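You operate a simulated robot arm through the tools that you are given. There is no shell and no other tool.

The job below is to be done with a simulated robot arm. You get a single attempt, and the scene is never put back.

Task
Reset the tripped blue amp head and bring it back to PLAY.
Fine: standby and power off before the reset button; PLAY only once READY is lit; do not trip it again; leave the knobs and the long teal plug.

The check looks at the end state, three seconds after you hand in, the way a careful person would. Anything else that was tipped, shoved, dropped, spilled or broken makes it a failure.

Robot
A 6-joint arm with a two-finger parallel gripper, fixed in place. Base frame: the origin is at the foot of the arm, x ahead of it, y to its left, z up. Readings come in m, rad, newtons and seconds.
With the tool pointing down near the work surface it reaches from about 0.28 to 0.64 m from the base axis. Its first joint turns from -2.007 to 2.007 rad. Payload 3.43 kg.
The tool frame sits at the grasp point between the pads (the TCP): z along the fingers, y along the line on which they close. The tips reach 0.034 m beyond it. The gripper opens to 0.128 m. The fingers are 0.024 m wide and 0.012 m thick; the gripper's body (0.048 by 0.13 m) begins 0.096 m behind the TCP.
Orientation is that of the tool frame in the base frame, as [roll, pitch, yaw] about the fixed x, y, z axes, in that order (R = Rz(yaw) Ry(pitch) Rx(roll)). With the fingers straight down and closing along the base's y, the tool's x points along the base's -x, its y along +y and its z along -z.

Tools
- The arm moves only by the tool play_rows. Its argument "steps" is a list of rows, each an object of numbers (a shift or turn left out is 0, a gripper value left out holds the last): "wx", "wy", "wz": the turn, a rotation vector about the tool's x, y, z in rad; "x", "y", "z": the shift along the tool's x, y, z in m; "grip": the closure, from 0 (fully open) to 1 (shut). In form: [{"wx": .., "wy": .., "wz": .., "x": .., "y": .., "z": .., "grip": ..}, ...]. A call has 1 to 20 rows; each row shifts and turns the commanded pose from where the row before left it, along the tool's axes as they then stand. Each row takes 0.2 s and may step no farther than 0.05 m and 0.15 rad from the row before; otherwise, or with a gripper value out of range, the whole call is refused. Where a pose cannot be reached the arm comes as near as it can. A force on the tool above 50 N (or 10 N above the force at the start of the call, whichever is more), or a blocked arm, ends the call early, and 0.2 s more pass. The fingers move at their own pace (about 0.153 m/s each) and stop on an object; they squeeze with about 42 N. The grip force told is the motor's: it shows also when the fingers shut on nothing. Time passes only in rows, and 0.2 s behind the last, so rows that do not move let the fingers close. It gives the time, the measured TCP pose, the force on the tool (base axes), the opening and the grip force at its end, in the units of the frame above (readings bear some noise), with the torque about the TCP (base axes, N m) and any sound that the robot's microphone picked up, and new pictures: "pictures" is both (left out), scene, wrist or none.
- Cameras (640 x 400 px; columns grow to the right, rows downward): "scene" is fixed at [0.2209, -0.4858, 1.4239]; the picture's right is [1.00, -0.03, 0.00], its down [-0.01, -0.29, -0.96] and it looks along [0.03, 0.96, -0.29] (base axes); focal length 311 px, centre (320, 200). "wrist" rides on the gripper at [0.076, -0.011, -0.16] in the tool frame; the picture's right is [0.15, 0.99, 0.00], its down [-0.88, 0.13, -0.46] and it looks along [-0.45, 0.07, 0.89] (tool axes); focal length 234 px, centre (320, 200). There is no depth. A picture from a camera that has moved, and an enlarged one, comes with that camera's place and axes in the base frame and with its lens. The place of the scene camera against the robot may be out by one fixed shift of up to 0.018 m in any direction.
- move_column(by): slides the trunk up (or, below 0, down) by that many m; the arm rides with it, the base frame stays. It gives what a move gives, with no picture.
- close_up(camera, box): a new picture of the part [left, top, right, bottom] of that camera's present view, enlarged. No time passes.
- finish_job(): hands the job in; it is judged then, once.

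Places have to be worked out from the pictures, the camera data and where the tool is seen. Open the gripper and draw the arm clear of the work before you hand the job in, unless the task says otherwise.

The tools are called after ">>>" by a JSON object that holds its "api" and its "payload". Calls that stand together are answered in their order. play_rows: Moves the arm, as the interface text tells. Its arguments: {"type":"object","properties":{"steps":{"type":"array"},"pictures":{"type":"string","enum":["both","scene","wrist","none"]}},"required":["steps"]} The other tools are called the same way: move_column (by) slides the trunk up or down; close_up (camera, box) takes an enlarged picture of a part of a camera's view; finish_job () hands the job in.

At the start:

```text
clock: 0.0
tool_pos: [0.379, 0.23, 1.271]
orientation: [-3.141, -0.001, 3.142]
force: [-0.1, 0.5, -0.7]
ft_torque: [0.01, 0.02, -0.02]
grip_width: 0.1281
grip_force: 0.1
trunk travel left (down, up): [-0.85, 0.14]
```

scene: 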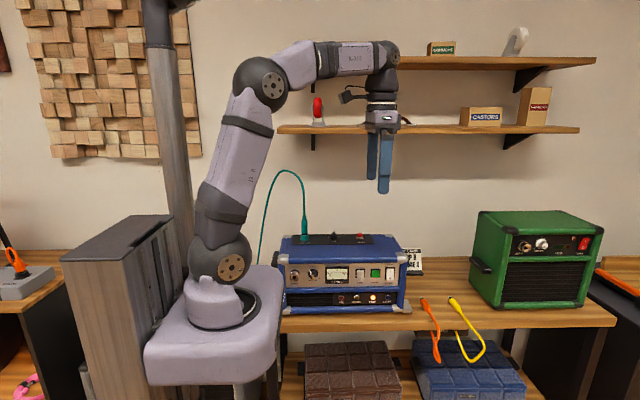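
wrist: 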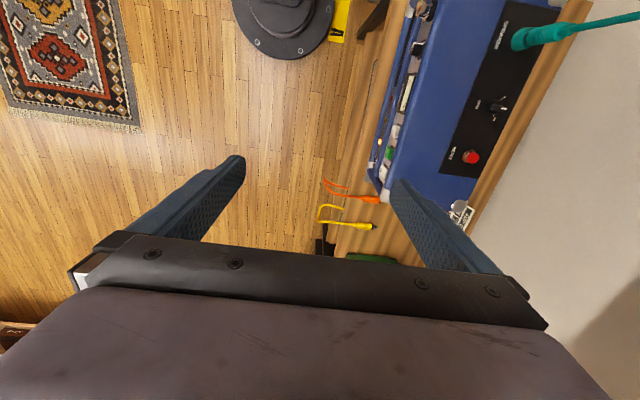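

I'll look closely at the blue amp head from both cameras before moving anything.

>>> {"api": "close_up", "payload": {"camera": "scene", "box": [270, 225, 430, 325]}}

>>> {"api": "close_up", "payload": {"camera": "wrist", "box": [360, 0, 600, 150]}}

>>> {"api": "close_up", "payload": {"camera": "wrist", "box": [360, 120, 520, 220]}}

>>> {"api": "close_up", "payload": {"camera": "scene", "box": [270, 260, 350, 310]}}

>>> {"api": "close_up", "payload": {"camera": "scene", "box": [345, 240, 425, 290]}}

```text
4.00 times, centred on (350, 275) of scene
camera zoom: at [0.2209, -0.4858, 1.4239], right [1.0, -0.03, 0.0], down [-0.01, -0.29, -0.96], along [0.03, 0.96, -0.29], focal length 1246 px, centre (200, -100)
```

zoom: 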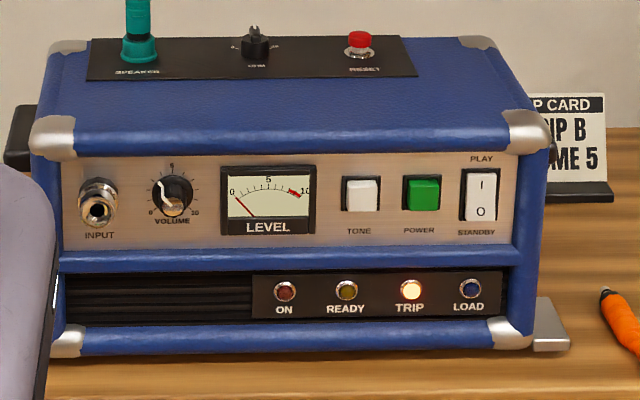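

```text
2.67 times, centred on (480, 75) of wrist
camera zoom: at [0.3023, 0.2199, 1.4307], right [-0.15, 0.99, 0.0], down [0.88, 0.13, 0.46], along [0.45, 0.07, -0.89], focal length 624 px, centre (-107, 533)
```

zoom: 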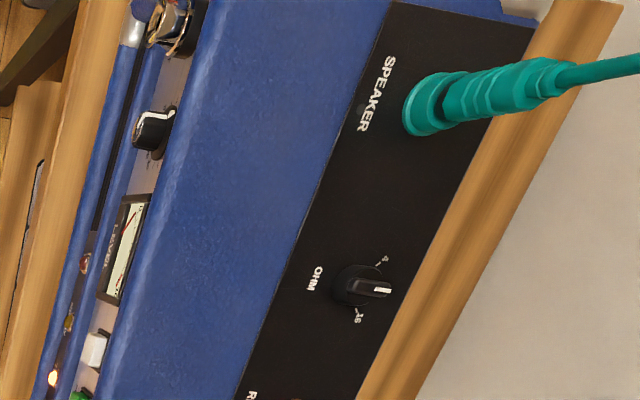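

```text
4.00 times, centred on (440, 170) of wrist
camera zoom: at [0.3023, 0.2199, 1.4307], right [-0.15, 0.99, 0.0], down [0.88, 0.13, 0.46], along [0.45, 0.07, -0.89], focal length 937 px, centre (-160, 320)
```

zoom: 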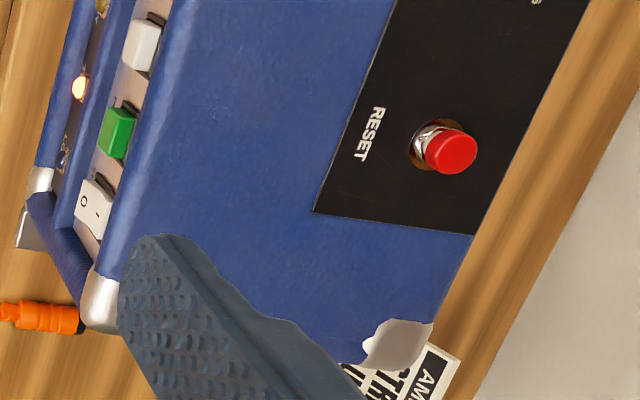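

```text
8.00 times, centred on (310, 285) of scene
camera zoom: at [0.2209, -0.4858, 1.4239], right [1.0, -0.03, 0.0], down [-0.01, -0.29, -0.96], along [0.03, 0.96, -0.29], focal length 2491 px, centre (400, -480)
```

zoom: 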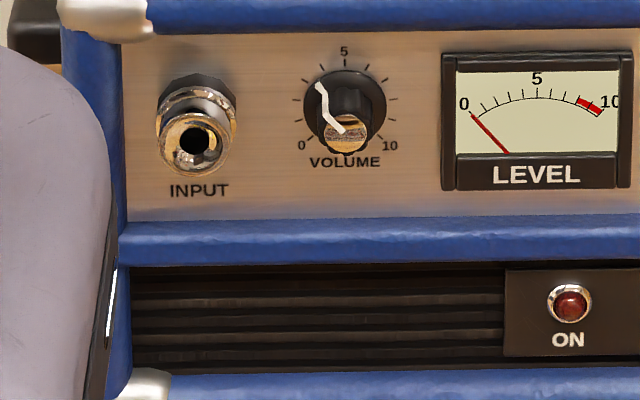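

```text
8.00 times, centred on (385, 265) of scene
camera zoom: at [0.2209, -0.4858, 1.4239], right [1.0, -0.03, 0.0], down [-0.01, -0.29, -0.96], along [0.03, 0.96, -0.29], focal length 2491 px, centre (-200, -320)
```

zoom: 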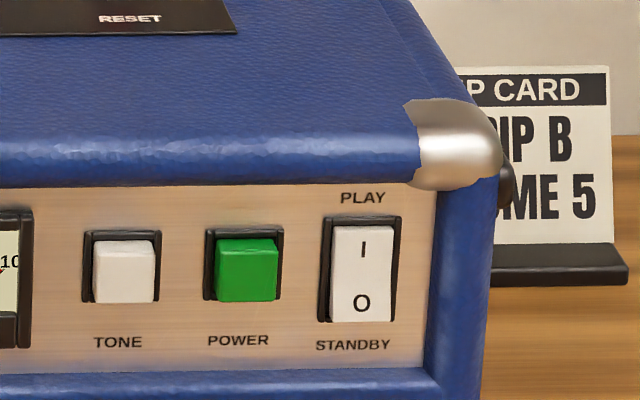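

The two views agree: RESET's cap is near (0.39, 0.54, 0.98) and POWER near (0.425, 0.40, 0.906). The front panel faces -y, and TRIP is lit. I'll tilt the tool toward the panel while still high up, to get a better view of the switches and the card.

>>> {"api": "play_rows", "payload": {"steps": [{"wx": -0.15, "x": 0.02, "grip": 1}, {"wx": -0.15, "x": 0.02}, {"wx": -0.15, "x": 0.02}, {"wx": -0.15, "x": 0.02}, {"wx": -0.15}, {}]}}

```text
clock: 1.4
tool_pos: [0.299, 0.2313, 1.2723]
orientation: [2.392, 0.001, -3.14]
force: [0.1, -0.3, -0.9]
ft_torque: [-0.03, -0.01, 0.03]
grip_width: 0.0004
grip_force: 33.5
trunk travel left (down, up): [-0.85, 0.14]
camera wrist: at [0.2235, 0.1148, 1.3815], right [-0.15, 0.72, 0.68], down [0.88, -0.21, 0.42], along [0.45, 0.66, -0.61], focal length 234 px, centre (320, 200)
```

scene: 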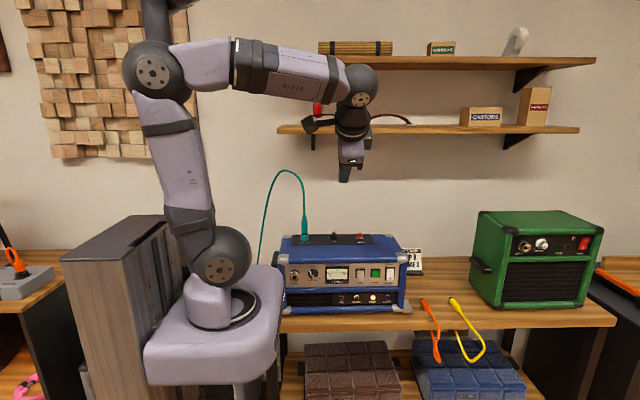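
wrist: 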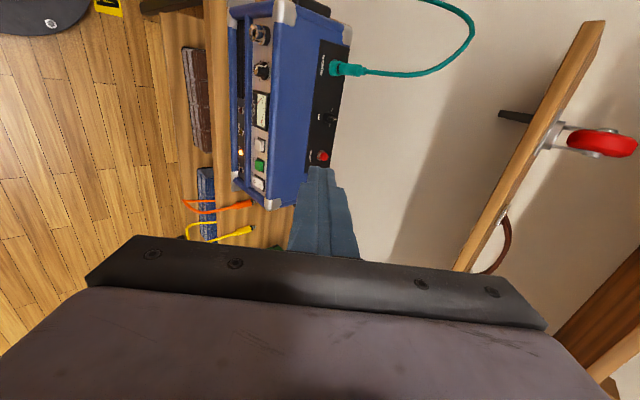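

The tilt worked and the way down is clear: the tool is at y=0.23, in front of the amp. I'll lower the trunk 0.2 m for a closer look.

>>> {"api": "move_column", "payload": {"by": -0.2}}

>>> {"api": "close_up", "payload": {"camera": "wrist", "box": [0, 0, 640, 400]}}

>>> {"api": "close_up", "payload": {"camera": "scene", "box": [0, 0, 640, 400]}}

```text
clock: 3.6
tool_pos: [0.3002, 0.2303, 1.0719]
orientation: [2.392, -0.001, -3.138]
force: [-0.1, 0.5, -0.4]
ft_torque: [-0.01, 0.0, -0.01]
grip_width: 0.0001
grip_force: 33.1
trunk travel left (down, up): [-0.65, 0.34]
```

```text
1.00 times, centred on (320, 200) of wrist (not enlarged: the box is as wide or as high as the picture)
camera zoom: at [0.2239, 0.1148, 1.1817], right [-0.15, 0.72, 0.67], down [0.88, -0.21, 0.42], along [0.45, 0.66, -0.61], focal length 234 px, centre (320, 200)
```

zoom: 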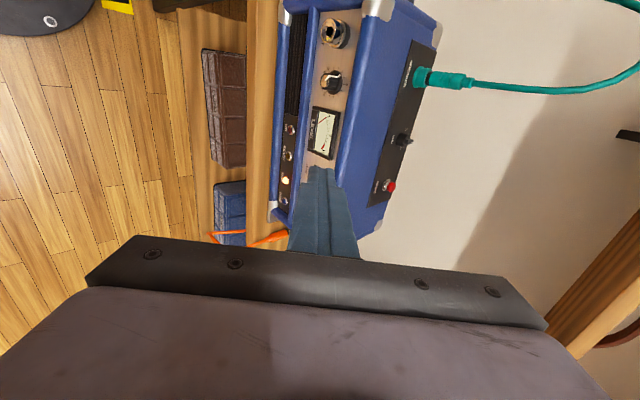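

```text
1.00 times, centred on (320, 200) of scene (not enlarged: the box is as wide or as high as the picture)
camera zoom: at [0.2209, -0.4858, 1.4239], right [1.0, -0.03, 0.0], down [-0.01, -0.29, -0.96], along [0.03, 0.96, -0.29], focal length 311 px, centre (320, 200)
```

zoom: 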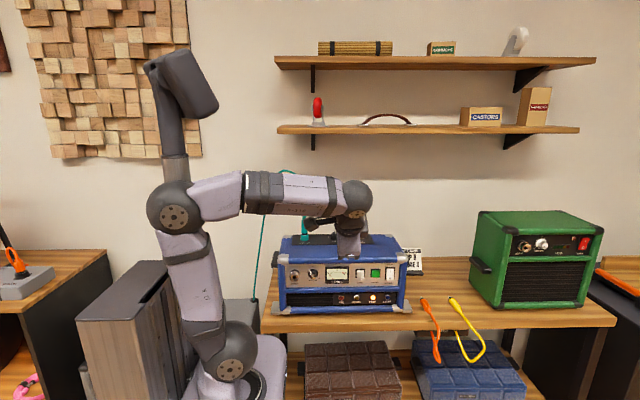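

The closed fingers hide the switch block, so I'll slide the tool 0.1 m toward +x to see it.

>>> {"api": "play_rows", "payload": {"steps": [{"x": -0.04}, {"x": -0.04}, {"x": -0.03}, {}], "pictures": "wrist"}}

>>> {"api": "close_up", "payload": {"camera": "wrist", "box": [240, 40, 400, 140]}}

>>> {"api": "close_up", "payload": {"camera": "wrist", "box": [260, 80, 420, 180]}}

>>> {"api": "close_up", "payload": {"camera": "scene", "box": [345, 240, 425, 290]}}

```text
clock: 4.6
tool_pos: [0.4091, 0.2311, 1.0726]
orientation: [2.396, -0.003, -3.141]
force: [-0.6, -0.4, 0.3]
ft_torque: [0.0, 0.01, -0.03]
grip_width: 0.0
grip_force: 32.6
trunk travel left (down, up): [-0.65, 0.34]
camera wrist: at [0.3334, 0.1157, 1.1832], right [-0.15, 0.72, 0.67], down [0.88, -0.21, 0.42], along [0.45, 0.66, -0.61], focal length 234 px, centre (320, 200)
```

wrist: 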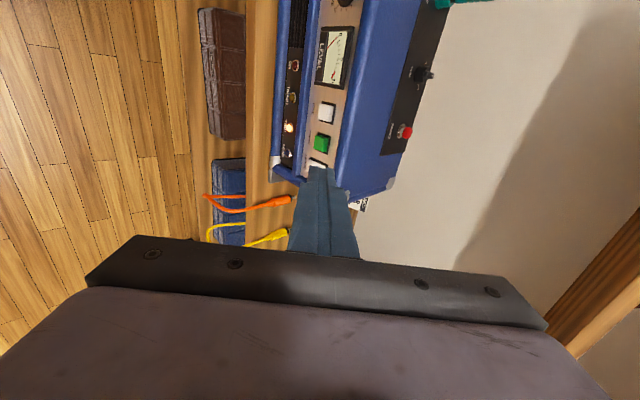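

```text
4.00 times, centred on (320, 90) of wrist
camera zoom: at [0.3334, 0.1157, 1.1832], right [-0.15, 0.72, 0.67], down [0.88, -0.21, 0.42], along [0.45, 0.66, -0.61], focal length 937 px, centre (320, 640)
```

zoom: 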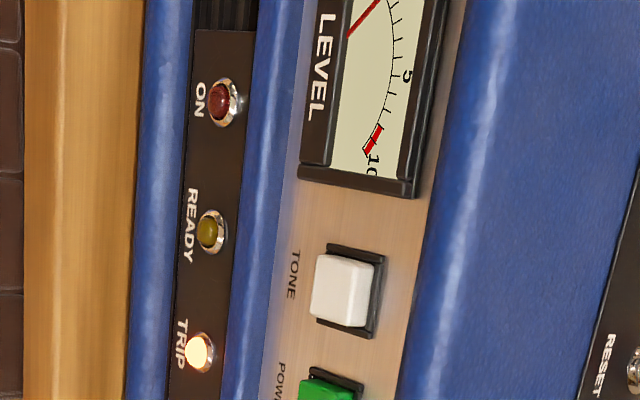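

```text
4.00 times, centred on (340, 130) of wrist
camera zoom: at [0.3334, 0.1157, 1.1832], right [-0.15, 0.72, 0.67], down [0.88, -0.21, 0.42], along [0.45, 0.66, -0.61], focal length 937 px, centre (240, 480)
```

zoom: 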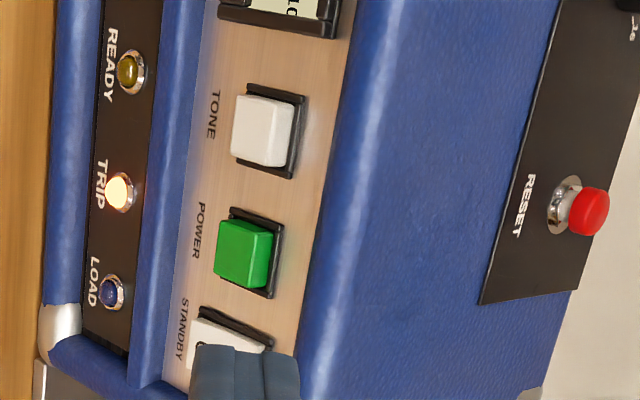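

```text
8.00 times, centred on (385, 265) of scene
camera zoom: at [0.2209, -0.4858, 1.4239], right [1.0, -0.03, 0.0], down [-0.01, -0.29, -0.96], along [0.03, 0.96, -0.29], focal length 2491 px, centre (-200, -320)
```

zoom: 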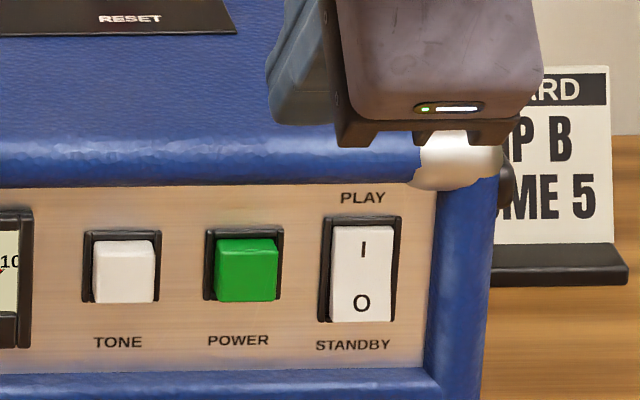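

TRIP is lit and ON, READY and LOAD are dark. The fingers still cover the rocker, so I'll move a bit further right.

>>> {"api": "play_rows", "payload": {"steps": [{"x": -0.04}, {"x": -0.03}, {}], "pictures": "wrist"}}

>>> {"api": "close_up", "payload": {"camera": "wrist", "box": [270, 80, 366, 140]}}

>>> {"api": "close_up", "payload": {"camera": "wrist", "box": [250, 60, 410, 160]}}

```text
clock: 5.4
tool_pos: [0.4811, 0.2296, 1.0742]
orientation: [2.392, -0.001, -3.141]
force: [-0.4, -0.1, -0.8]
ft_torque: [0.01, -0.02, -0.02]
grip_width: 0.0
grip_force: 32.3
trunk travel left (down, up): [-0.65, 0.34]
camera wrist: at [0.4046, 0.1146, 1.1841], right [-0.15, 0.72, 0.67], down [0.88, -0.21, 0.42], along [0.45, 0.66, -0.61], focal length 234 px, centre (320, 200)
```

wrist: 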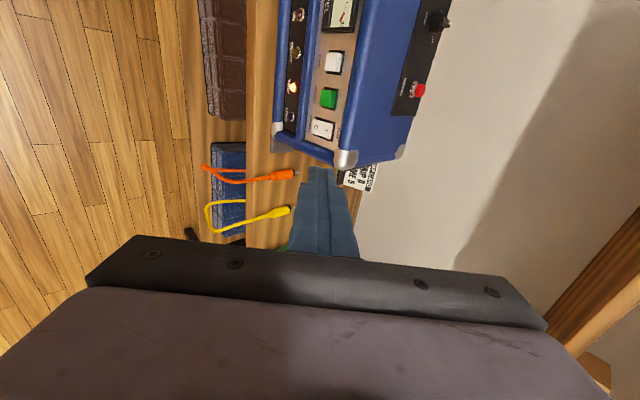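

```text
6.67 times, centred on (318, 110) of wrist
camera zoom: at [0.4046, 0.1146, 1.1841], right [-0.15, 0.72, 0.67], down [0.88, -0.21, 0.42], along [0.45, 0.66, -0.61], focal length 1561 px, centre (333, 800)
```

zoom: 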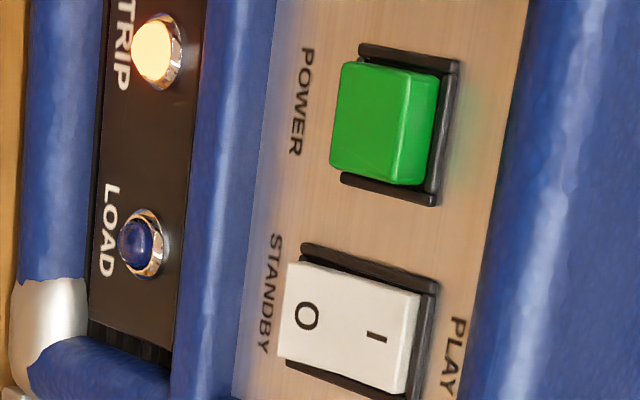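

```text
4.00 times, centred on (330, 110) of wrist
camera zoom: at [0.4046, 0.1146, 1.1841], right [-0.15, 0.72, 0.67], down [0.88, -0.21, 0.42], along [0.45, 0.66, -0.61], focal length 937 px, centre (280, 560)
```

zoom: 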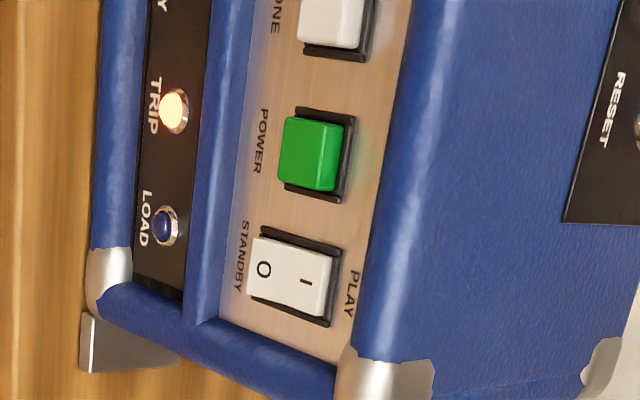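

The rocker's O end sticks out, so it is in PLAY now. I'll go closer to judge how far POWER protrudes compared with TONE.

>>> {"api": "play_rows", "payload": {"steps": [{"x": 0.009, "y": -0.003, "z": 0.035}, {"x": 0.008, "y": -0.003, "z": 0.035}, {"x": 0.008, "y": -0.003, "z": 0.035}, {}], "pictures": "both"}}

>>> {"api": "close_up", "payload": {"camera": "wrist", "box": [290, 50, 418, 130]}}

>>> {"api": "close_up", "payload": {"camera": "wrist", "box": [290, 90, 418, 170]}}

```text
clock: 6.4
tool_pos: [0.4556, 0.2943, 0.9888]
orientation: [2.392, -0.001, -3.14]
force: [0.1, 0.0, 0.1]
ft_torque: [-0.01, 0.0, 0.0]
grip_width: 0.0
grip_force: 33.0
trunk travel left (down, up): [-0.65, 0.34]
camera wrist: at [0.3788, 0.1792, 1.0986], right [-0.15, 0.72, 0.67], down [0.88, -0.21, 0.42], along [0.45, 0.66, -0.61], focal length 234 px, centre (320, 200)
```

scene: 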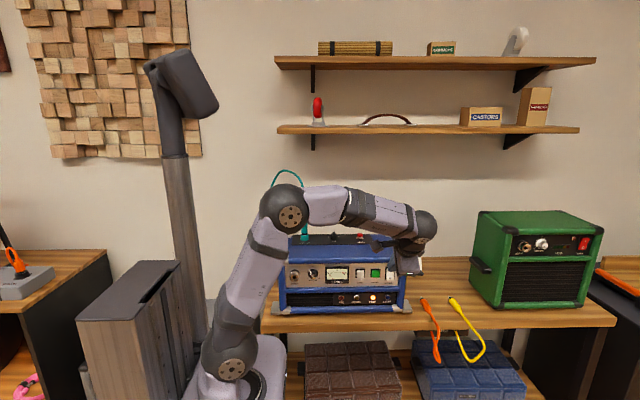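
wrist: 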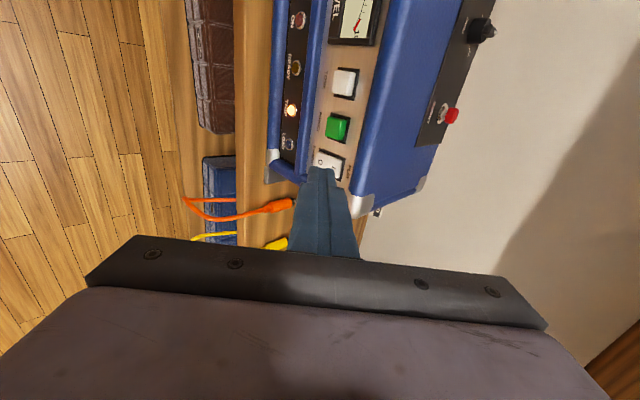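

```text
5.00 times, centred on (354, 90) of wrist
camera zoom: at [0.3788, 0.1792, 1.0986], right [-0.15, 0.72, 0.67], down [0.88, -0.21, 0.42], along [0.45, 0.66, -0.61], focal length 1171 px, centre (150, 750)
```

zoom: 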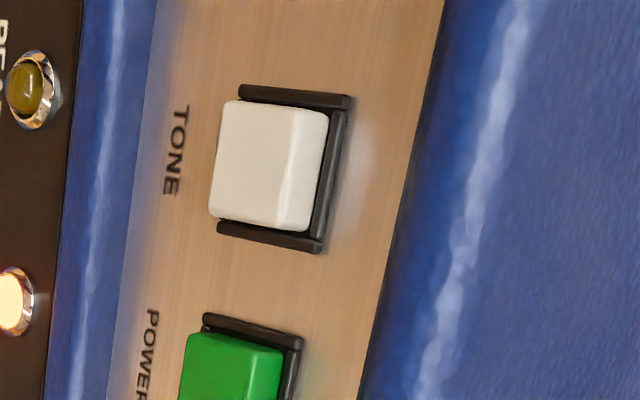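

```text
5.00 times, centred on (354, 130) of wrist
camera zoom: at [0.3788, 0.1792, 1.0986], right [-0.15, 0.72, 0.67], down [0.88, -0.21, 0.42], along [0.45, 0.66, -0.61], focal length 1171 px, centre (150, 550)
```

zoom: 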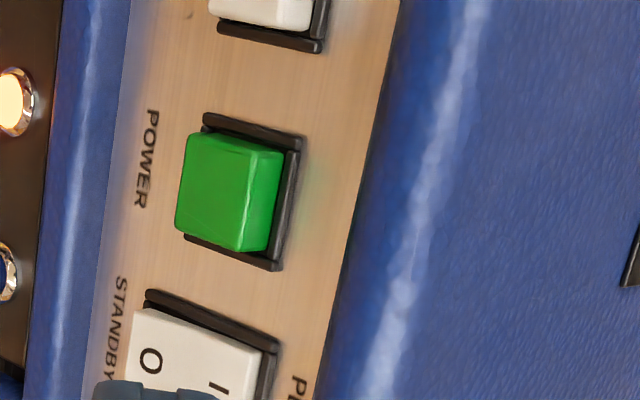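

POWER sticks out at least as far as TONE, so its state is still unclear; I'll check it again after standby. The rocker centre is about (0.473, 0.39, 0.909), with O below and I above. I'll tilt the tool closer to horizontal and bring the closed tips in front of the rocker's O half, still clear of the panel.

>>> {"api": "play_rows", "payload": {"steps": [{"wx": -0.15}, {"wx": -0.15}, {"wx": -0.15}, {"x": -0.0058, "y": -0.029, "z": 0.013}, {"x": -0.0058, "y": -0.029, "z": 0.013}, {"x": -0.0058, "y": -0.029, "z": 0.013}, {}], "pictures": "both"}}

>>> {"api": "close_up", "payload": {"camera": "scene", "box": [340, 240, 436, 300]}}

>>> {"api": "close_up", "payload": {"camera": "wrist", "box": [240, 90, 400, 190]}}

```text
clock: 8.0
tool_pos: [0.4702, 0.3005, 0.8947]
orientation: [1.942, -0.001, -3.141]
force: [-0.5, -0.4, 0.4]
ft_torque: [-0.01, 0.0, -0.03]
grip_width: 0.0
grip_force: 33.4
trunk travel left (down, up): [-0.65, 0.34]
camera wrist: at [0.3946, 0.1491, 0.9421], right [-0.15, 0.36, 0.92], down [0.88, -0.38, 0.29], along [0.45, 0.85, -0.26], focal length 234 px, centre (320, 200)
```

scene: 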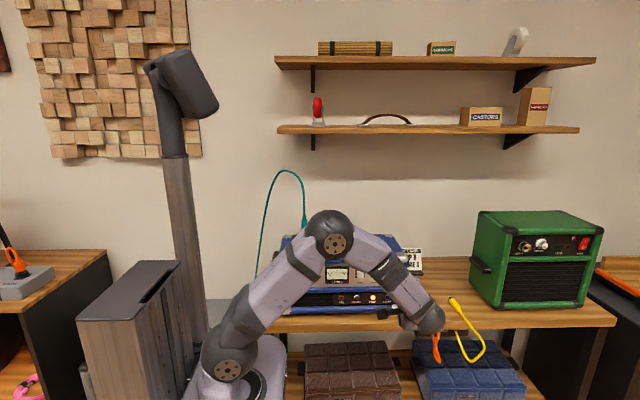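
wrist: 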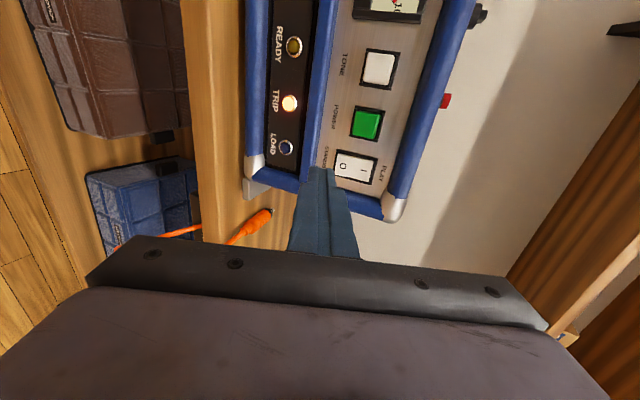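

```text
6.67 times, centred on (388, 270) of scene
camera zoom: at [0.2209, -0.4858, 1.4239], right [1.0, -0.03, 0.0], down [-0.01, -0.29, -0.96], along [0.03, 0.96, -0.29], focal length 2076 px, centre (-133, -267)
```

zoom: 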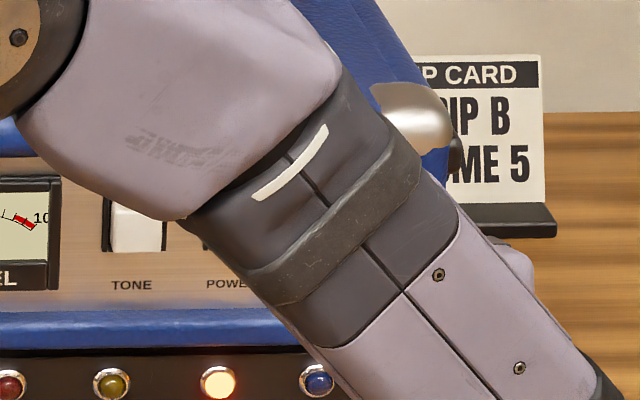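

```text
4.00 times, centred on (320, 140) of wrist
camera zoom: at [0.3946, 0.1491, 0.9421], right [-0.15, 0.36, 0.92], down [0.88, -0.38, 0.29], along [0.45, 0.85, -0.26], focal length 937 px, centre (320, 440)
```

zoom: 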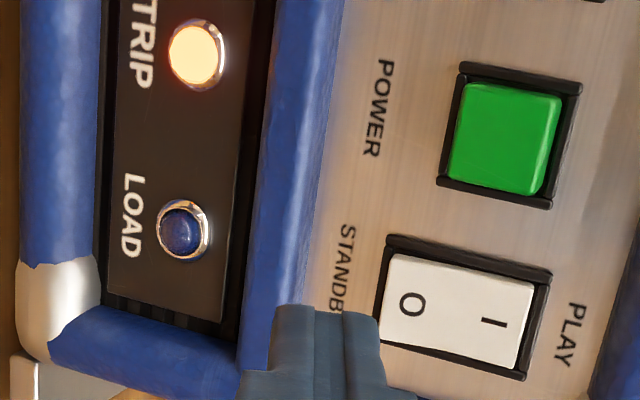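

This near-frontal wrist view puts O at about (0.476, 0.397, 0.888), I at (0.476, 0.40, 0.910) and POWER at (0.427, 0.396, 0.902). The rail below the panel tops out near z=0.861. I'll bring the tip to about 1 cm in front of the O half.

>>> {"api": "play_rows", "payload": {"steps": [{"x": -0.002, "y": 0.0057, "z": 0.0162}, {"x": -0.002, "y": 0.0057, "z": 0.0162}, {"x": -0.002, "y": 0.0057, "z": 0.0162}, {}], "pictures": "wrist"}}

>>> {"api": "close_up", "payload": {"camera": "wrist", "box": [250, 110, 410, 210]}}

```text
clock: 9.0
tool_pos: [0.4769, 0.3527, 0.8908]
orientation: [1.942, -0.001, -3.139]
force: [0.7, -1.1, -0.8]
ft_torque: [0.01, -0.02, -0.01]
grip_width: 0.0
grip_force: 33.1
trunk travel left (down, up): [-0.65, 0.34]
camera wrist: at [0.4015, 0.2005, 0.9395], right [-0.15, 0.36, 0.92], down [0.88, -0.38, 0.29], along [0.45, 0.85, -0.26], focal length 234 px, centre (320, 200)
```

wrist: 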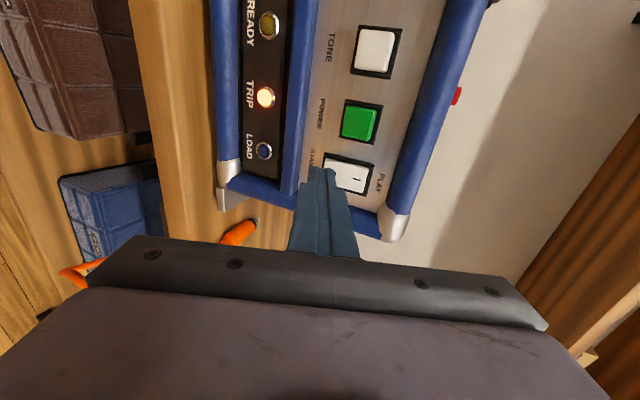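

```text
4.00 times, centred on (330, 160) of wrist
camera zoom: at [0.4015, 0.2005, 0.9395], right [-0.15, 0.36, 0.92], down [0.88, -0.38, 0.29], along [0.45, 0.85, -0.26], focal length 937 px, centre (280, 360)
```

zoom: 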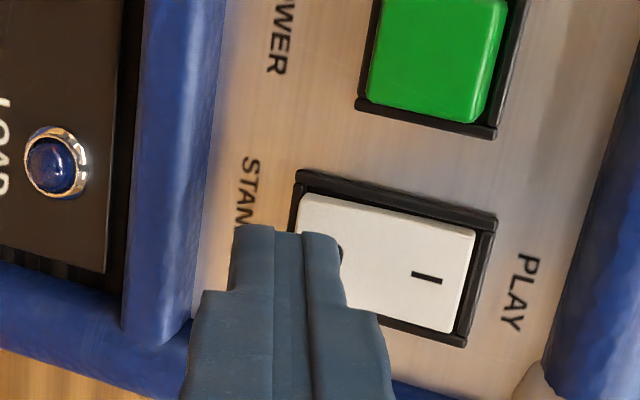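

The tip sits just in front of the O end. I'll press along +y in small steps and watch the force.

>>> {"api": "play_rows", "payload": {"steps": [{"y": -0.0012, "z": 0.0026}, {"y": 0.0007, "z": 0.0019}, {"y": 0.0007, "z": 0.0019}, {"y": 0.0007, "z": 0.0019}], "pictures": "wrist"}}

>>> {"api": "close_up", "payload": {"camera": "wrist", "box": [250, 110, 410, 210]}}

```text
clock: 10.0
tool_pos: [0.478, 0.3595, 0.8887]
orientation: [1.943, -0.001, -3.14]
force: [0.8, -1.4, -1.2]
ft_torque: [0.0, 0.0, -0.01]
grip_width: 0.0001
grip_force: 33.0
trunk travel left (down, up): [-0.65, 0.34]
camera wrist: at [0.4023, 0.2079, 0.9368], right [-0.14, 0.36, 0.92], down [0.88, -0.38, 0.29], along [0.45, 0.85, -0.26], focal length 234 px, centre (320, 200)
```

wrist: 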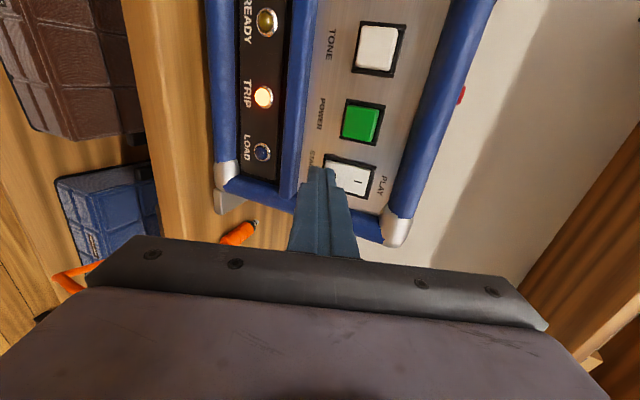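

```text
4.00 times, centred on (330, 160) of wrist
camera zoom: at [0.4023, 0.2079, 0.9368], right [-0.14, 0.36, 0.92], down [0.88, -0.38, 0.29], along [0.45, 0.85, -0.26], focal length 937 px, centre (280, 360)
```

zoom: 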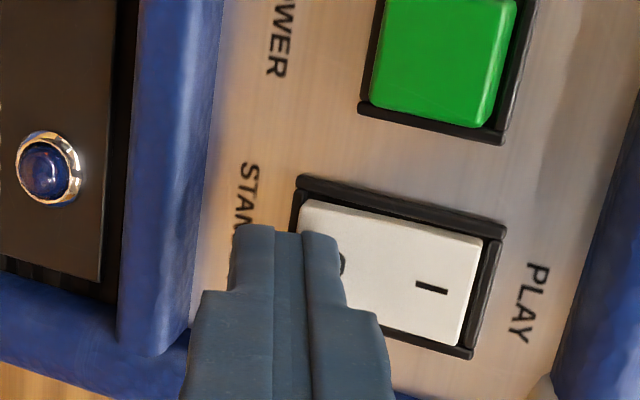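

No clear contact yet (about 1 N), so I'll continue in 2 mm steps.

>>> {"api": "play_rows", "payload": {"steps": [{"y": 0.0007, "z": 0.0019}, {"y": 0.0007, "z": 0.0019}], "pictures": "none"}}

>>> {"api": "play_rows", "payload": {"steps": [{"y": 0.0007, "z": 0.0019}], "pictures": "none"}}

>>> {"api": "close_up", "payload": {"camera": "wrist", "box": [250, 110, 410, 210]}}

```text
clock: 10.6
tool_pos: [0.4782, 0.3613, 0.8884]
orientation: [1.942, -0.003, 3.141]
force: [-0.6, -12.4, 1.0]
ft_torque: [0.02, -0.01, 0.05]
grip_width: 0.0
grip_force: 33.1
trunk travel left (down, up): [-0.65, 0.34]
```

```text
clock: 11.0
tool_pos: [0.4786, 0.3629, 0.889]
orientation: [1.943, -0.002, 3.141]
force: [2.0, -14.3, 0.6]
ft_torque: [0.0, -0.03, 0.06]
grip_width: 0.0003
grip_force: 33.4
trunk travel left (down, up): [-0.65, 0.34]
```

```text
4.00 times, centred on (330, 160) of wrist
camera zoom: at [0.4023, 0.2123, 0.9369], right [-0.14, 0.36, 0.92], down [0.88, -0.38, 0.29], along [0.45, 0.85, -0.26], focal length 937 px, centre (280, 360)
```

zoom: 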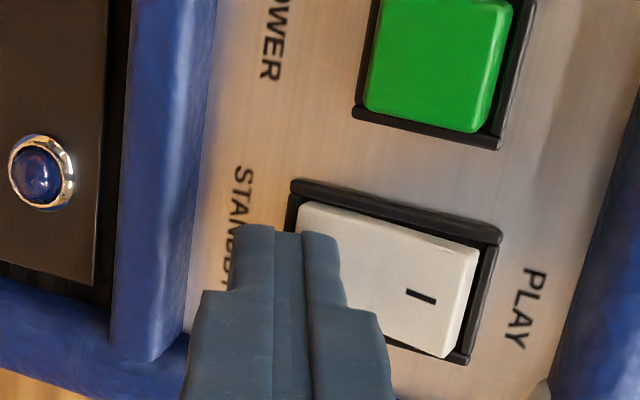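

There is contact at about 14 N and the I end is starting to rise. I'll press a little further.

>>> {"api": "play_rows", "payload": {"steps": [{"y": 0.0007, "z": 0.0019}], "pictures": "none"}}

>>> {"api": "play_rows", "payload": {"steps": [{"y": 0.0005, "z": 0.0014}], "pictures": "none"}}

>>> {"api": "close_up", "payload": {"camera": "wrist", "box": [250, 110, 410, 210]}}

```text
clock: 11.4
tool_pos: [0.4788, 0.3653, 0.8892]
orientation: [1.941, -0.001, 3.139]
force: [3.8, -15.4, 1.2]
ft_torque: [0.02, -0.01, 0.03]
grip_width: 0.0002
grip_force: 33.0
trunk travel left (down, up): [-0.65, 0.34]
```

```text
clock: 11.8
tool_pos: [0.4805, 0.3673, 0.8883]
orientation: [1.939, -0.002, 3.14]
force: [6.9, -9.9, -0.2]
ft_torque: [-0.3, -0.06, -0.33]
grip_width: 0.0
grip_force: 32.6
trunk travel left (down, up): [-0.65, 0.34]
```

```text
4.00 times, centred on (330, 160) of wrist
camera zoom: at [0.4036, 0.2161, 0.9372], right [-0.15, 0.36, 0.92], down [0.88, -0.38, 0.29], along [0.45, 0.85, -0.26], focal length 937 px, centre (280, 360)
```

zoom: 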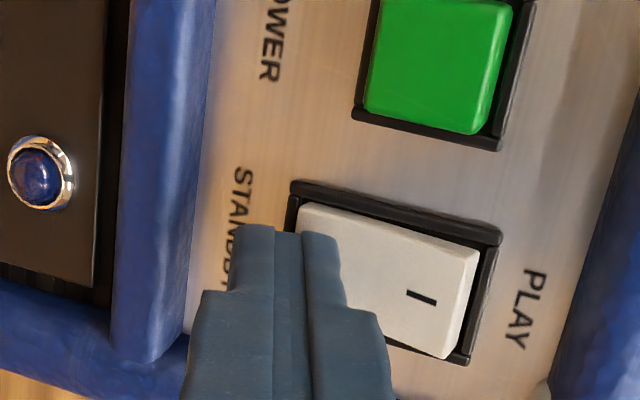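

The last presses moved the camera about 4 mm while the picture stayed the same. The rocker has bottomed out and the amp is starting to slide at about 15 N, so I'll stop pushing and back off to check.

>>> {"api": "play_rows", "payload": {"steps": [{"y": -0.004, "z": -0.01}, {"y": -0.011, "z": -0.028}, {"y": -0.005, "z": -0.013}, {}], "pictures": "wrist"}}

>>> {"api": "close_up", "payload": {"camera": "wrist", "box": [240, 90, 400, 190]}}

```text
clock: 12.8
tool_pos: [0.4774, 0.3127, 0.8883]
orientation: [1.941, -0.002, -3.139]
force: [0.1, 0.4, -1.1]
ft_torque: [0.03, 0.02, 0.03]
grip_width: 0.0
grip_force: 32.8
trunk travel left (down, up): [-0.65, 0.34]
camera wrist: at [0.402, 0.1618, 0.9364], right [-0.14, 0.36, 0.92], down [0.88, -0.38, 0.28], along [0.45, 0.85, -0.26], focal length 234 px, centre (320, 200)
```

wrist: 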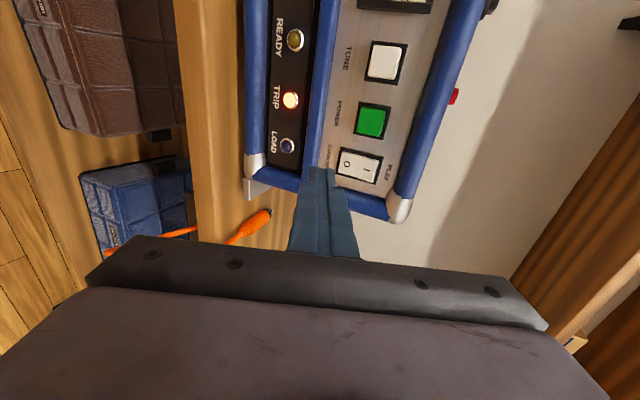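

```text
4.00 times, centred on (320, 140) of wrist
camera zoom: at [0.402, 0.1618, 0.9364], right [-0.14, 0.36, 0.92], down [0.88, -0.38, 0.28], along [0.45, 0.85, -0.26], focal length 937 px, centre (320, 440)
```

zoom: 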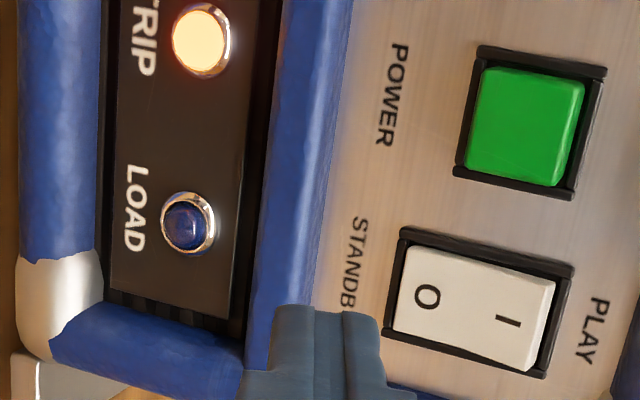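

The rocker's O end is now in and its I end is out, so it reads STANDBY, and the amp moved only about 2–3 mm. Next I'll compare POWER with TONE to judge whether POWER is latched in.

>>> {"api": "close_up", "payload": {"camera": "wrist", "box": [330, 30, 426, 90]}}

>>> {"api": "close_up", "payload": {"camera": "wrist", "box": [325, 90, 421, 150]}}

>>> {"api": "close_up", "payload": {"camera": "wrist", "box": [250, 20, 346, 80]}}

```text
6.67 times, centred on (378, 60) of wrist
camera zoom: at [0.402, 0.1618, 0.9364], right [-0.14, 0.36, 0.92], down [0.88, -0.38, 0.28], along [0.45, 0.85, -0.26], focal length 1561 px, centre (-67, 1133)
```

zoom: 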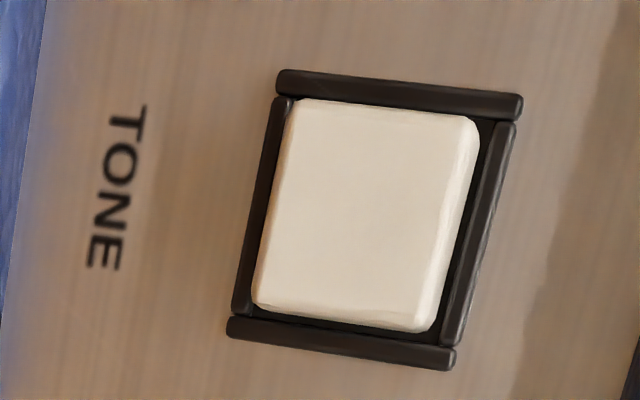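

```text
6.67 times, centred on (373, 120) of wrist
camera zoom: at [0.402, 0.1618, 0.9364], right [-0.14, 0.36, 0.92], down [0.88, -0.38, 0.28], along [0.45, 0.85, -0.26], focal length 1561 px, centre (-33, 733)
```

zoom: 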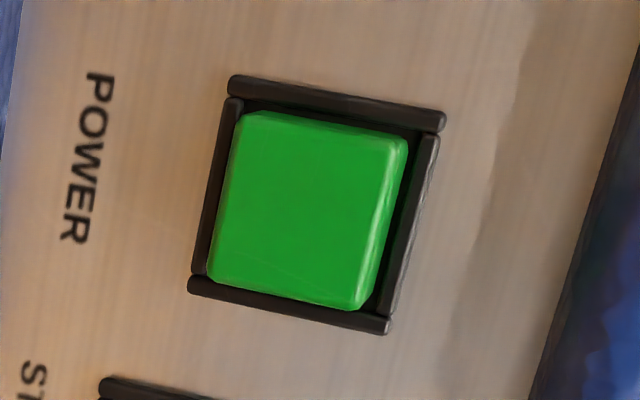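

```text
6.67 times, centred on (298, 50) of wrist
camera zoom: at [0.402, 0.1618, 0.9364], right [-0.14, 0.36, 0.92], down [0.88, -0.38, 0.28], along [0.45, 0.85, -0.26], focal length 1561 px, centre (467, 1200)
```

zoom: 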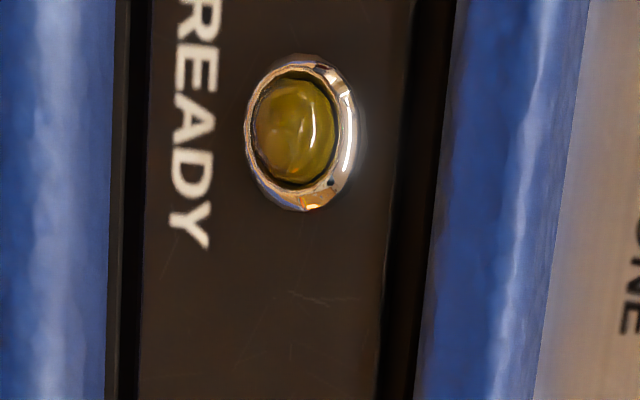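

TONE and POWER look about equally proud, so POWER's state is still unclear. I'll press it gently, starting in front of it, and watch its travel and the lamps.

>>> {"api": "play_rows", "payload": {"steps": [{"x": 0.0161, "y": 0.0094, "z": 0.0089}, {"x": 0.0161, "y": 0.0094, "z": 0.0089}, {"x": 0.0161, "y": 0.0094, "z": 0.0089}, {}], "pictures": "wrist"}}

>>> {"api": "close_up", "payload": {"camera": "wrist", "box": [250, 110, 410, 210]}}

```text
clock: 13.8
tool_pos: [0.429, 0.3507, 0.9054]
orientation: [1.942, 0.0, -3.139]
force: [-0.8, 0.9, -0.5]
ft_torque: [0.0, -0.01, 0.02]
grip_width: 0.0001
grip_force: 33.5
trunk travel left (down, up): [-0.65, 0.34]
camera wrist: at [0.3534, 0.1993, 0.9536], right [-0.15, 0.36, 0.92], down [0.88, -0.38, 0.29], along [0.45, 0.85, -0.26], focal length 234 px, centre (320, 200)
```

wrist: 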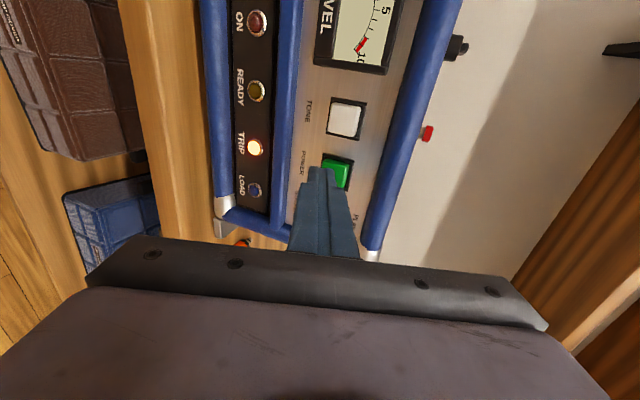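

```text
4.00 times, centred on (330, 160) of wrist
camera zoom: at [0.3534, 0.1993, 0.9536], right [-0.15, 0.36, 0.92], down [0.88, -0.38, 0.29], along [0.45, 0.85, -0.26], focal length 937 px, centre (280, 360)
```

zoom: 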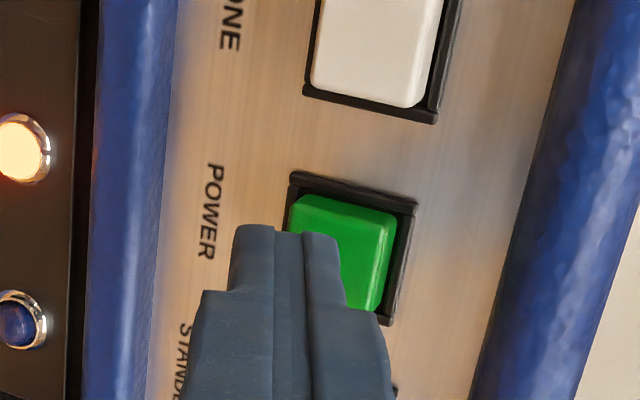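

The tip lines up with the POWER cap. I'll press in small steps, reading the force each time.

>>> {"api": "play_rows", "payload": {"steps": [{"y": -0.0007, "z": 0.0045}, {"y": 0.0007, "z": 0.0019}], "pictures": "none"}}

>>> {"api": "play_rows", "payload": {"steps": [{"y": 0.0007, "z": 0.0019}], "pictures": "none"}}

>>> {"api": "play_rows", "payload": {"steps": [{"y": 0.0004, "z": 0.001}], "pictures": "none"}}

>>> {"api": "close_up", "payload": {"camera": "wrist", "box": [250, 110, 410, 210]}}

```text
clock: 14.4
tool_pos: [0.4297, 0.3562, 0.9031]
orientation: [1.943, -0.003, -3.14]
force: [-0.7, 0.6, 0.1]
ft_torque: [0.01, -0.02, 0.03]
grip_width: 0.0
grip_force: 32.9
trunk travel left (down, up): [-0.65, 0.34]
```

```text
clock: 14.8
tool_pos: [0.4305, 0.3567, 0.9026]
orientation: [1.943, -0.002, -3.139]
force: [0.0, -0.2, -0.4]
ft_torque: [0.03, 0.01, 0.02]
grip_width: 0.0
grip_force: 33.2
trunk travel left (down, up): [-0.65, 0.34]
```

```text
clock: 15.2
tool_pos: [0.4295, 0.3585, 0.9041]
orientation: [1.94, -0.002, -3.14]
force: [-0.3, 0.2, -0.4]
ft_torque: [0.0, -0.02, -0.01]
grip_width: 0.0
grip_force: 33.3
trunk travel left (down, up): [-0.65, 0.34]
```

```text
4.00 times, centred on (330, 160) of wrist
camera zoom: at [0.3538, 0.2071, 0.9519], right [-0.15, 0.36, 0.92], down [0.88, -0.38, 0.29], along [0.45, 0.85, -0.26], focal length 937 px, centre (280, 360)
```

zoom: 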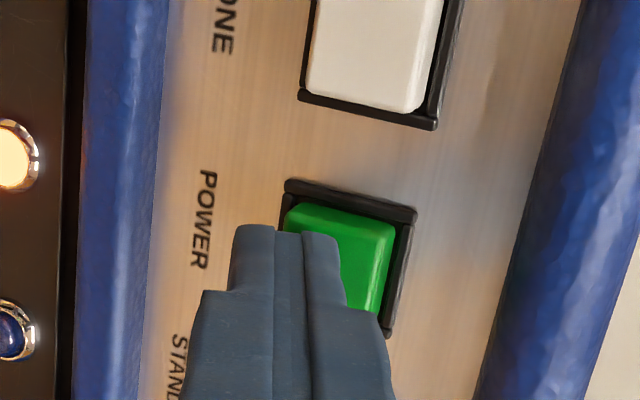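

No contact yet, so I'll continue in 1.5 mm steps.

>>> {"api": "play_rows", "payload": {"steps": [{"y": 0.0006, "z": 0.0014}], "pictures": "none"}}

>>> {"api": "play_rows", "payload": {"steps": [{"y": 0.0006, "z": 0.0014}], "pictures": "none"}}

>>> {"api": "play_rows", "payload": {"steps": [{"y": 0.0006, "z": 0.0014}], "pictures": "none"}}

```text
clock: 15.6
tool_pos: [0.4299, 0.3603, 0.9043]
orientation: [1.943, -0.001, -3.141]
force: [0.8, -0.2, -0.6]
ft_torque: [0.01, -0.01, -0.01]
grip_width: 0.0
grip_force: 32.9
trunk travel left (down, up): [-0.65, 0.34]
```

```text
clock: 16.0
tool_pos: [0.4307, 0.3618, 0.9035]
orientation: [1.943, -0.002, -3.141]
force: [-0.4, -0.5, -0.1]
ft_torque: [0.0, -0.01, -0.01]
grip_width: 0.0
grip_force: 32.3
trunk travel left (down, up): [-0.65, 0.34]
```

```text
clock: 16.4
tool_pos: [0.4308, 0.362, 0.9043]
orientation: [1.943, -0.002, -3.14]
force: [-0.3, -1.3, -0.8]
ft_torque: [0.03, 0.01, 0.01]
grip_width: 0.0
grip_force: 33.3
trunk travel left (down, up): [-0.65, 0.34]
```

Contact may be just starting (-1.3 N). I'll carry on in 1 mm steps.

>>> {"api": "play_rows", "payload": {"steps": [{"y": 0.0004, "z": 0.001}], "pictures": "none"}}

>>> {"api": "play_rows", "payload": {"steps": [{"y": 0.0004, "z": 0.001}], "pictures": "none"}}

>>> {"api": "close_up", "payload": {"camera": "wrist", "box": [250, 110, 410, 210]}}

```text
clock: 16.8
tool_pos: [0.4302, 0.3646, 0.9026]
orientation: [1.943, -0.001, -3.14]
force: [-0.5, -2.2, 0.7]
ft_torque: [-0.05, -0.03, 0.07]
grip_width: 0.0
grip_force: 33.1
trunk travel left (down, up): [-0.65, 0.34]
heard: click
```

```text
clock: 17.2
tool_pos: [0.4315, 0.3662, 0.9041]
orientation: [1.944, -0.003, 3.141]
force: [0.5, -2.4, 0.1]
ft_torque: [-0.02, -0.03, -0.01]
grip_width: 0.0
grip_force: 33.2
trunk travel left (down, up): [-0.65, 0.34]
```

```text
4.00 times, centred on (330, 160) of wrist
camera zoom: at [0.3548, 0.2143, 0.9519], right [-0.14, 0.36, 0.92], down [0.88, -0.38, 0.29], along [0.45, 0.85, -0.26], focal length 937 px, centre (280, 360)
```

zoom: 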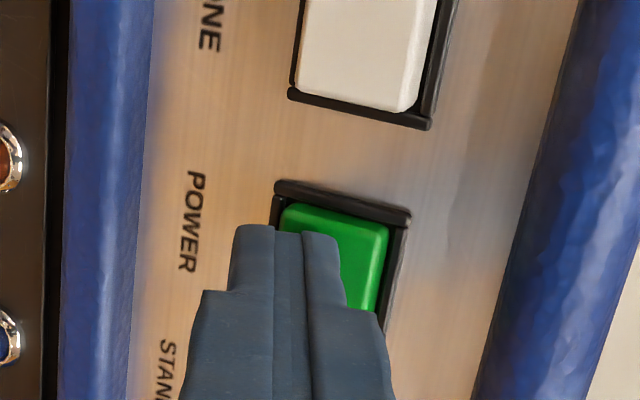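

A click sounded at only 2 N, and the TRIP lamp looks dark now. I'll back off to see the new state.

>>> {"api": "play_rows", "payload": {"steps": [{"y": -0.004, "z": -0.01}, {"y": -0.011, "z": -0.028}, {"y": -0.005, "z": -0.013}, {}], "pictures": "wrist"}}

>>> {"api": "close_up", "payload": {"camera": "wrist", "box": [220, 0, 412, 120]}}

>>> {"api": "close_up", "payload": {"camera": "wrist", "box": [250, 90, 410, 190]}}

>>> {"api": "close_up", "payload": {"camera": "scene", "box": [270, 225, 430, 325]}}

```text
clock: 18.2
tool_pos: [0.4301, 0.3097, 0.9032]
orientation: [1.942, 0.0, -3.139]
force: [0.0, 0.1, -1.0]
ft_torque: [-0.01, -0.02, 0.02]
grip_width: 0.0002
grip_force: 33.0
trunk travel left (down, up): [-0.65, 0.34]
camera wrist: at [0.355, 0.159, 0.9501], right [-0.15, 0.36, 0.92], down [0.88, -0.38, 0.29], along [0.45, 0.85, -0.26], focal length 234 px, centre (320, 200)
```

wrist: 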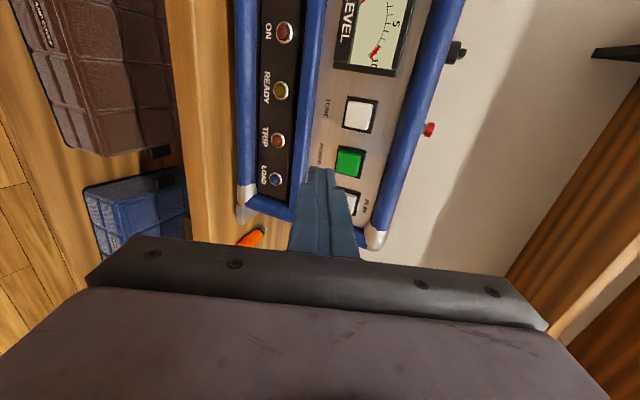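

```text
3.33 times, centred on (316, 60) of wrist
camera zoom: at [0.355, 0.159, 0.9501], right [-0.15, 0.36, 0.92], down [0.88, -0.38, 0.29], along [0.45, 0.85, -0.26], focal length 781 px, centre (333, 667)
```

zoom: 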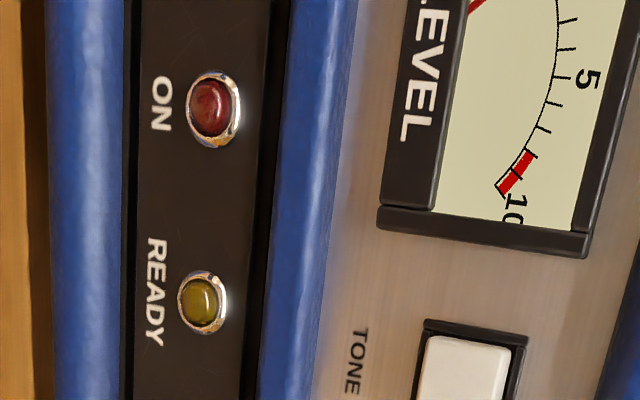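

```text
4.00 times, centred on (330, 140) of wrist
camera zoom: at [0.355, 0.159, 0.9501], right [-0.15, 0.36, 0.92], down [0.88, -0.38, 0.29], along [0.45, 0.85, -0.26], focal length 937 px, centre (280, 440)
```

zoom: 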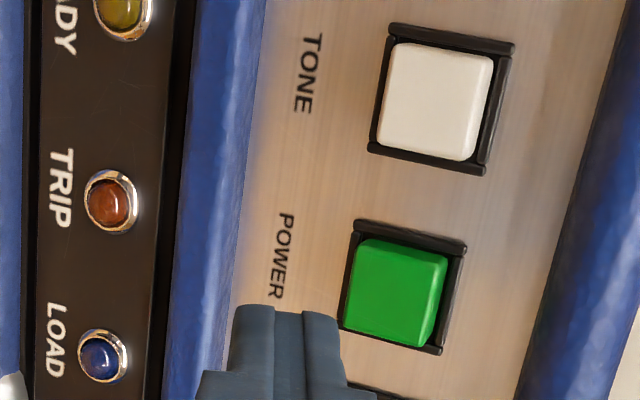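

```text
4.00 times, centred on (350, 275) of scene
camera zoom: at [0.2209, -0.4858, 1.4239], right [1.0, -0.03, 0.0], down [-0.01, -0.29, -0.96], along [0.03, 0.96, -0.29], focal length 1246 px, centre (200, -100)
```

zoom: 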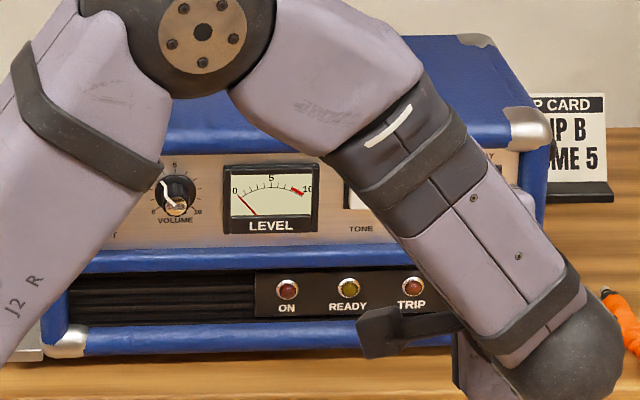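

All lamps are dark, so the first press switched the power off and the TRIP lamp went out with it. Next is RESET, near (0.394, 0.542, 0.98). I'll rise clear of the amp, tilt back down, and move over toward it.

>>> {"api": "play_rows", "payload": {"steps": [{"y": 0.0373, "z": -0.0145}, {"y": 0.0373, "z": -0.0145}, {"y": 0.0373, "z": -0.0145}, {"y": 0.0373, "z": -0.0145}, {"y": 0.0373, "z": -0.0145}, {"wx": 0.15}, {"wx": 0.15}, {"wx": 0.15}, {"x": 0.009, "y": 0.0222, "z": 0.0275}, {"x": 0.009, "y": 0.0222, "z": 0.0275}, {"x": 0.009, "y": 0.0222, "z": 0.0275}, {"x": 0.009, "y": 0.0222, "z": 0.0275}, {}]}}

>>> {"api": "close_up", "payload": {"camera": "wrist", "box": [250, 100, 410, 200]}}

```text
clock: 21.0
tool_pos: [0.3957, 0.4486, 1.0822]
orientation: [2.393, -0.002, -3.141]
force: [0.1, 1.0, -0.5]
ft_torque: [0.01, 0.02, -0.01]
grip_width: 0.0
grip_force: 32.8
trunk travel left (down, up): [-0.65, 0.34]
camera wrist: at [0.3195, 0.3334, 1.1917], right [-0.15, 0.72, 0.67], down [0.88, -0.21, 0.42], along [0.45, 0.66, -0.61], focal length 234 px, centre (320, 200)
```

scene: 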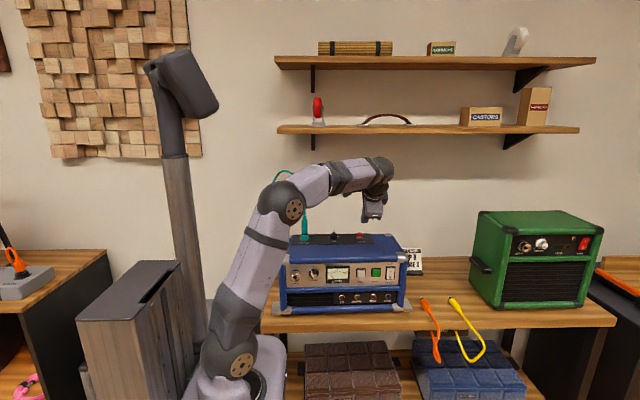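
wrist: 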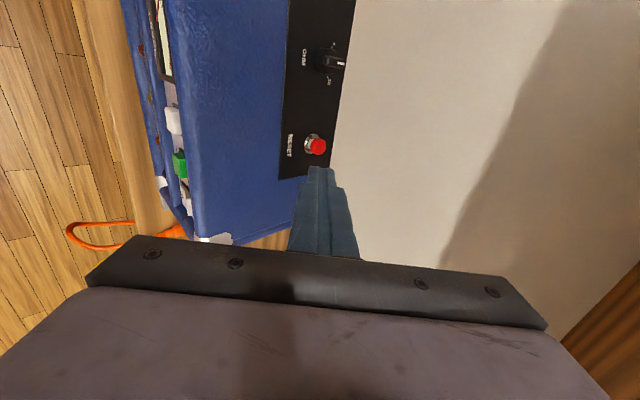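

```text
4.00 times, centred on (330, 150) of wrist
camera zoom: at [0.3195, 0.3334, 1.1917], right [-0.15, 0.72, 0.67], down [0.88, -0.21, 0.42], along [0.45, 0.66, -0.61], focal length 937 px, centre (280, 400)
```

zoom: 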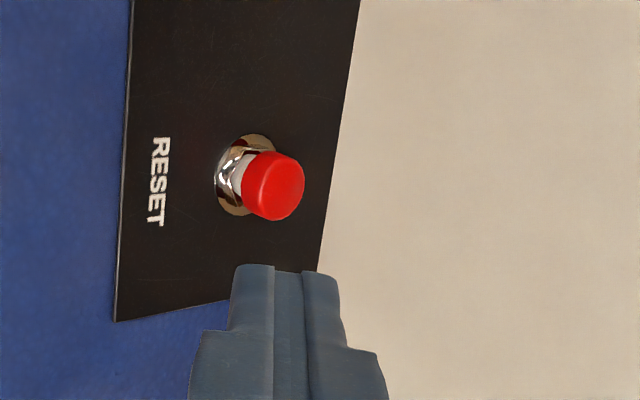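

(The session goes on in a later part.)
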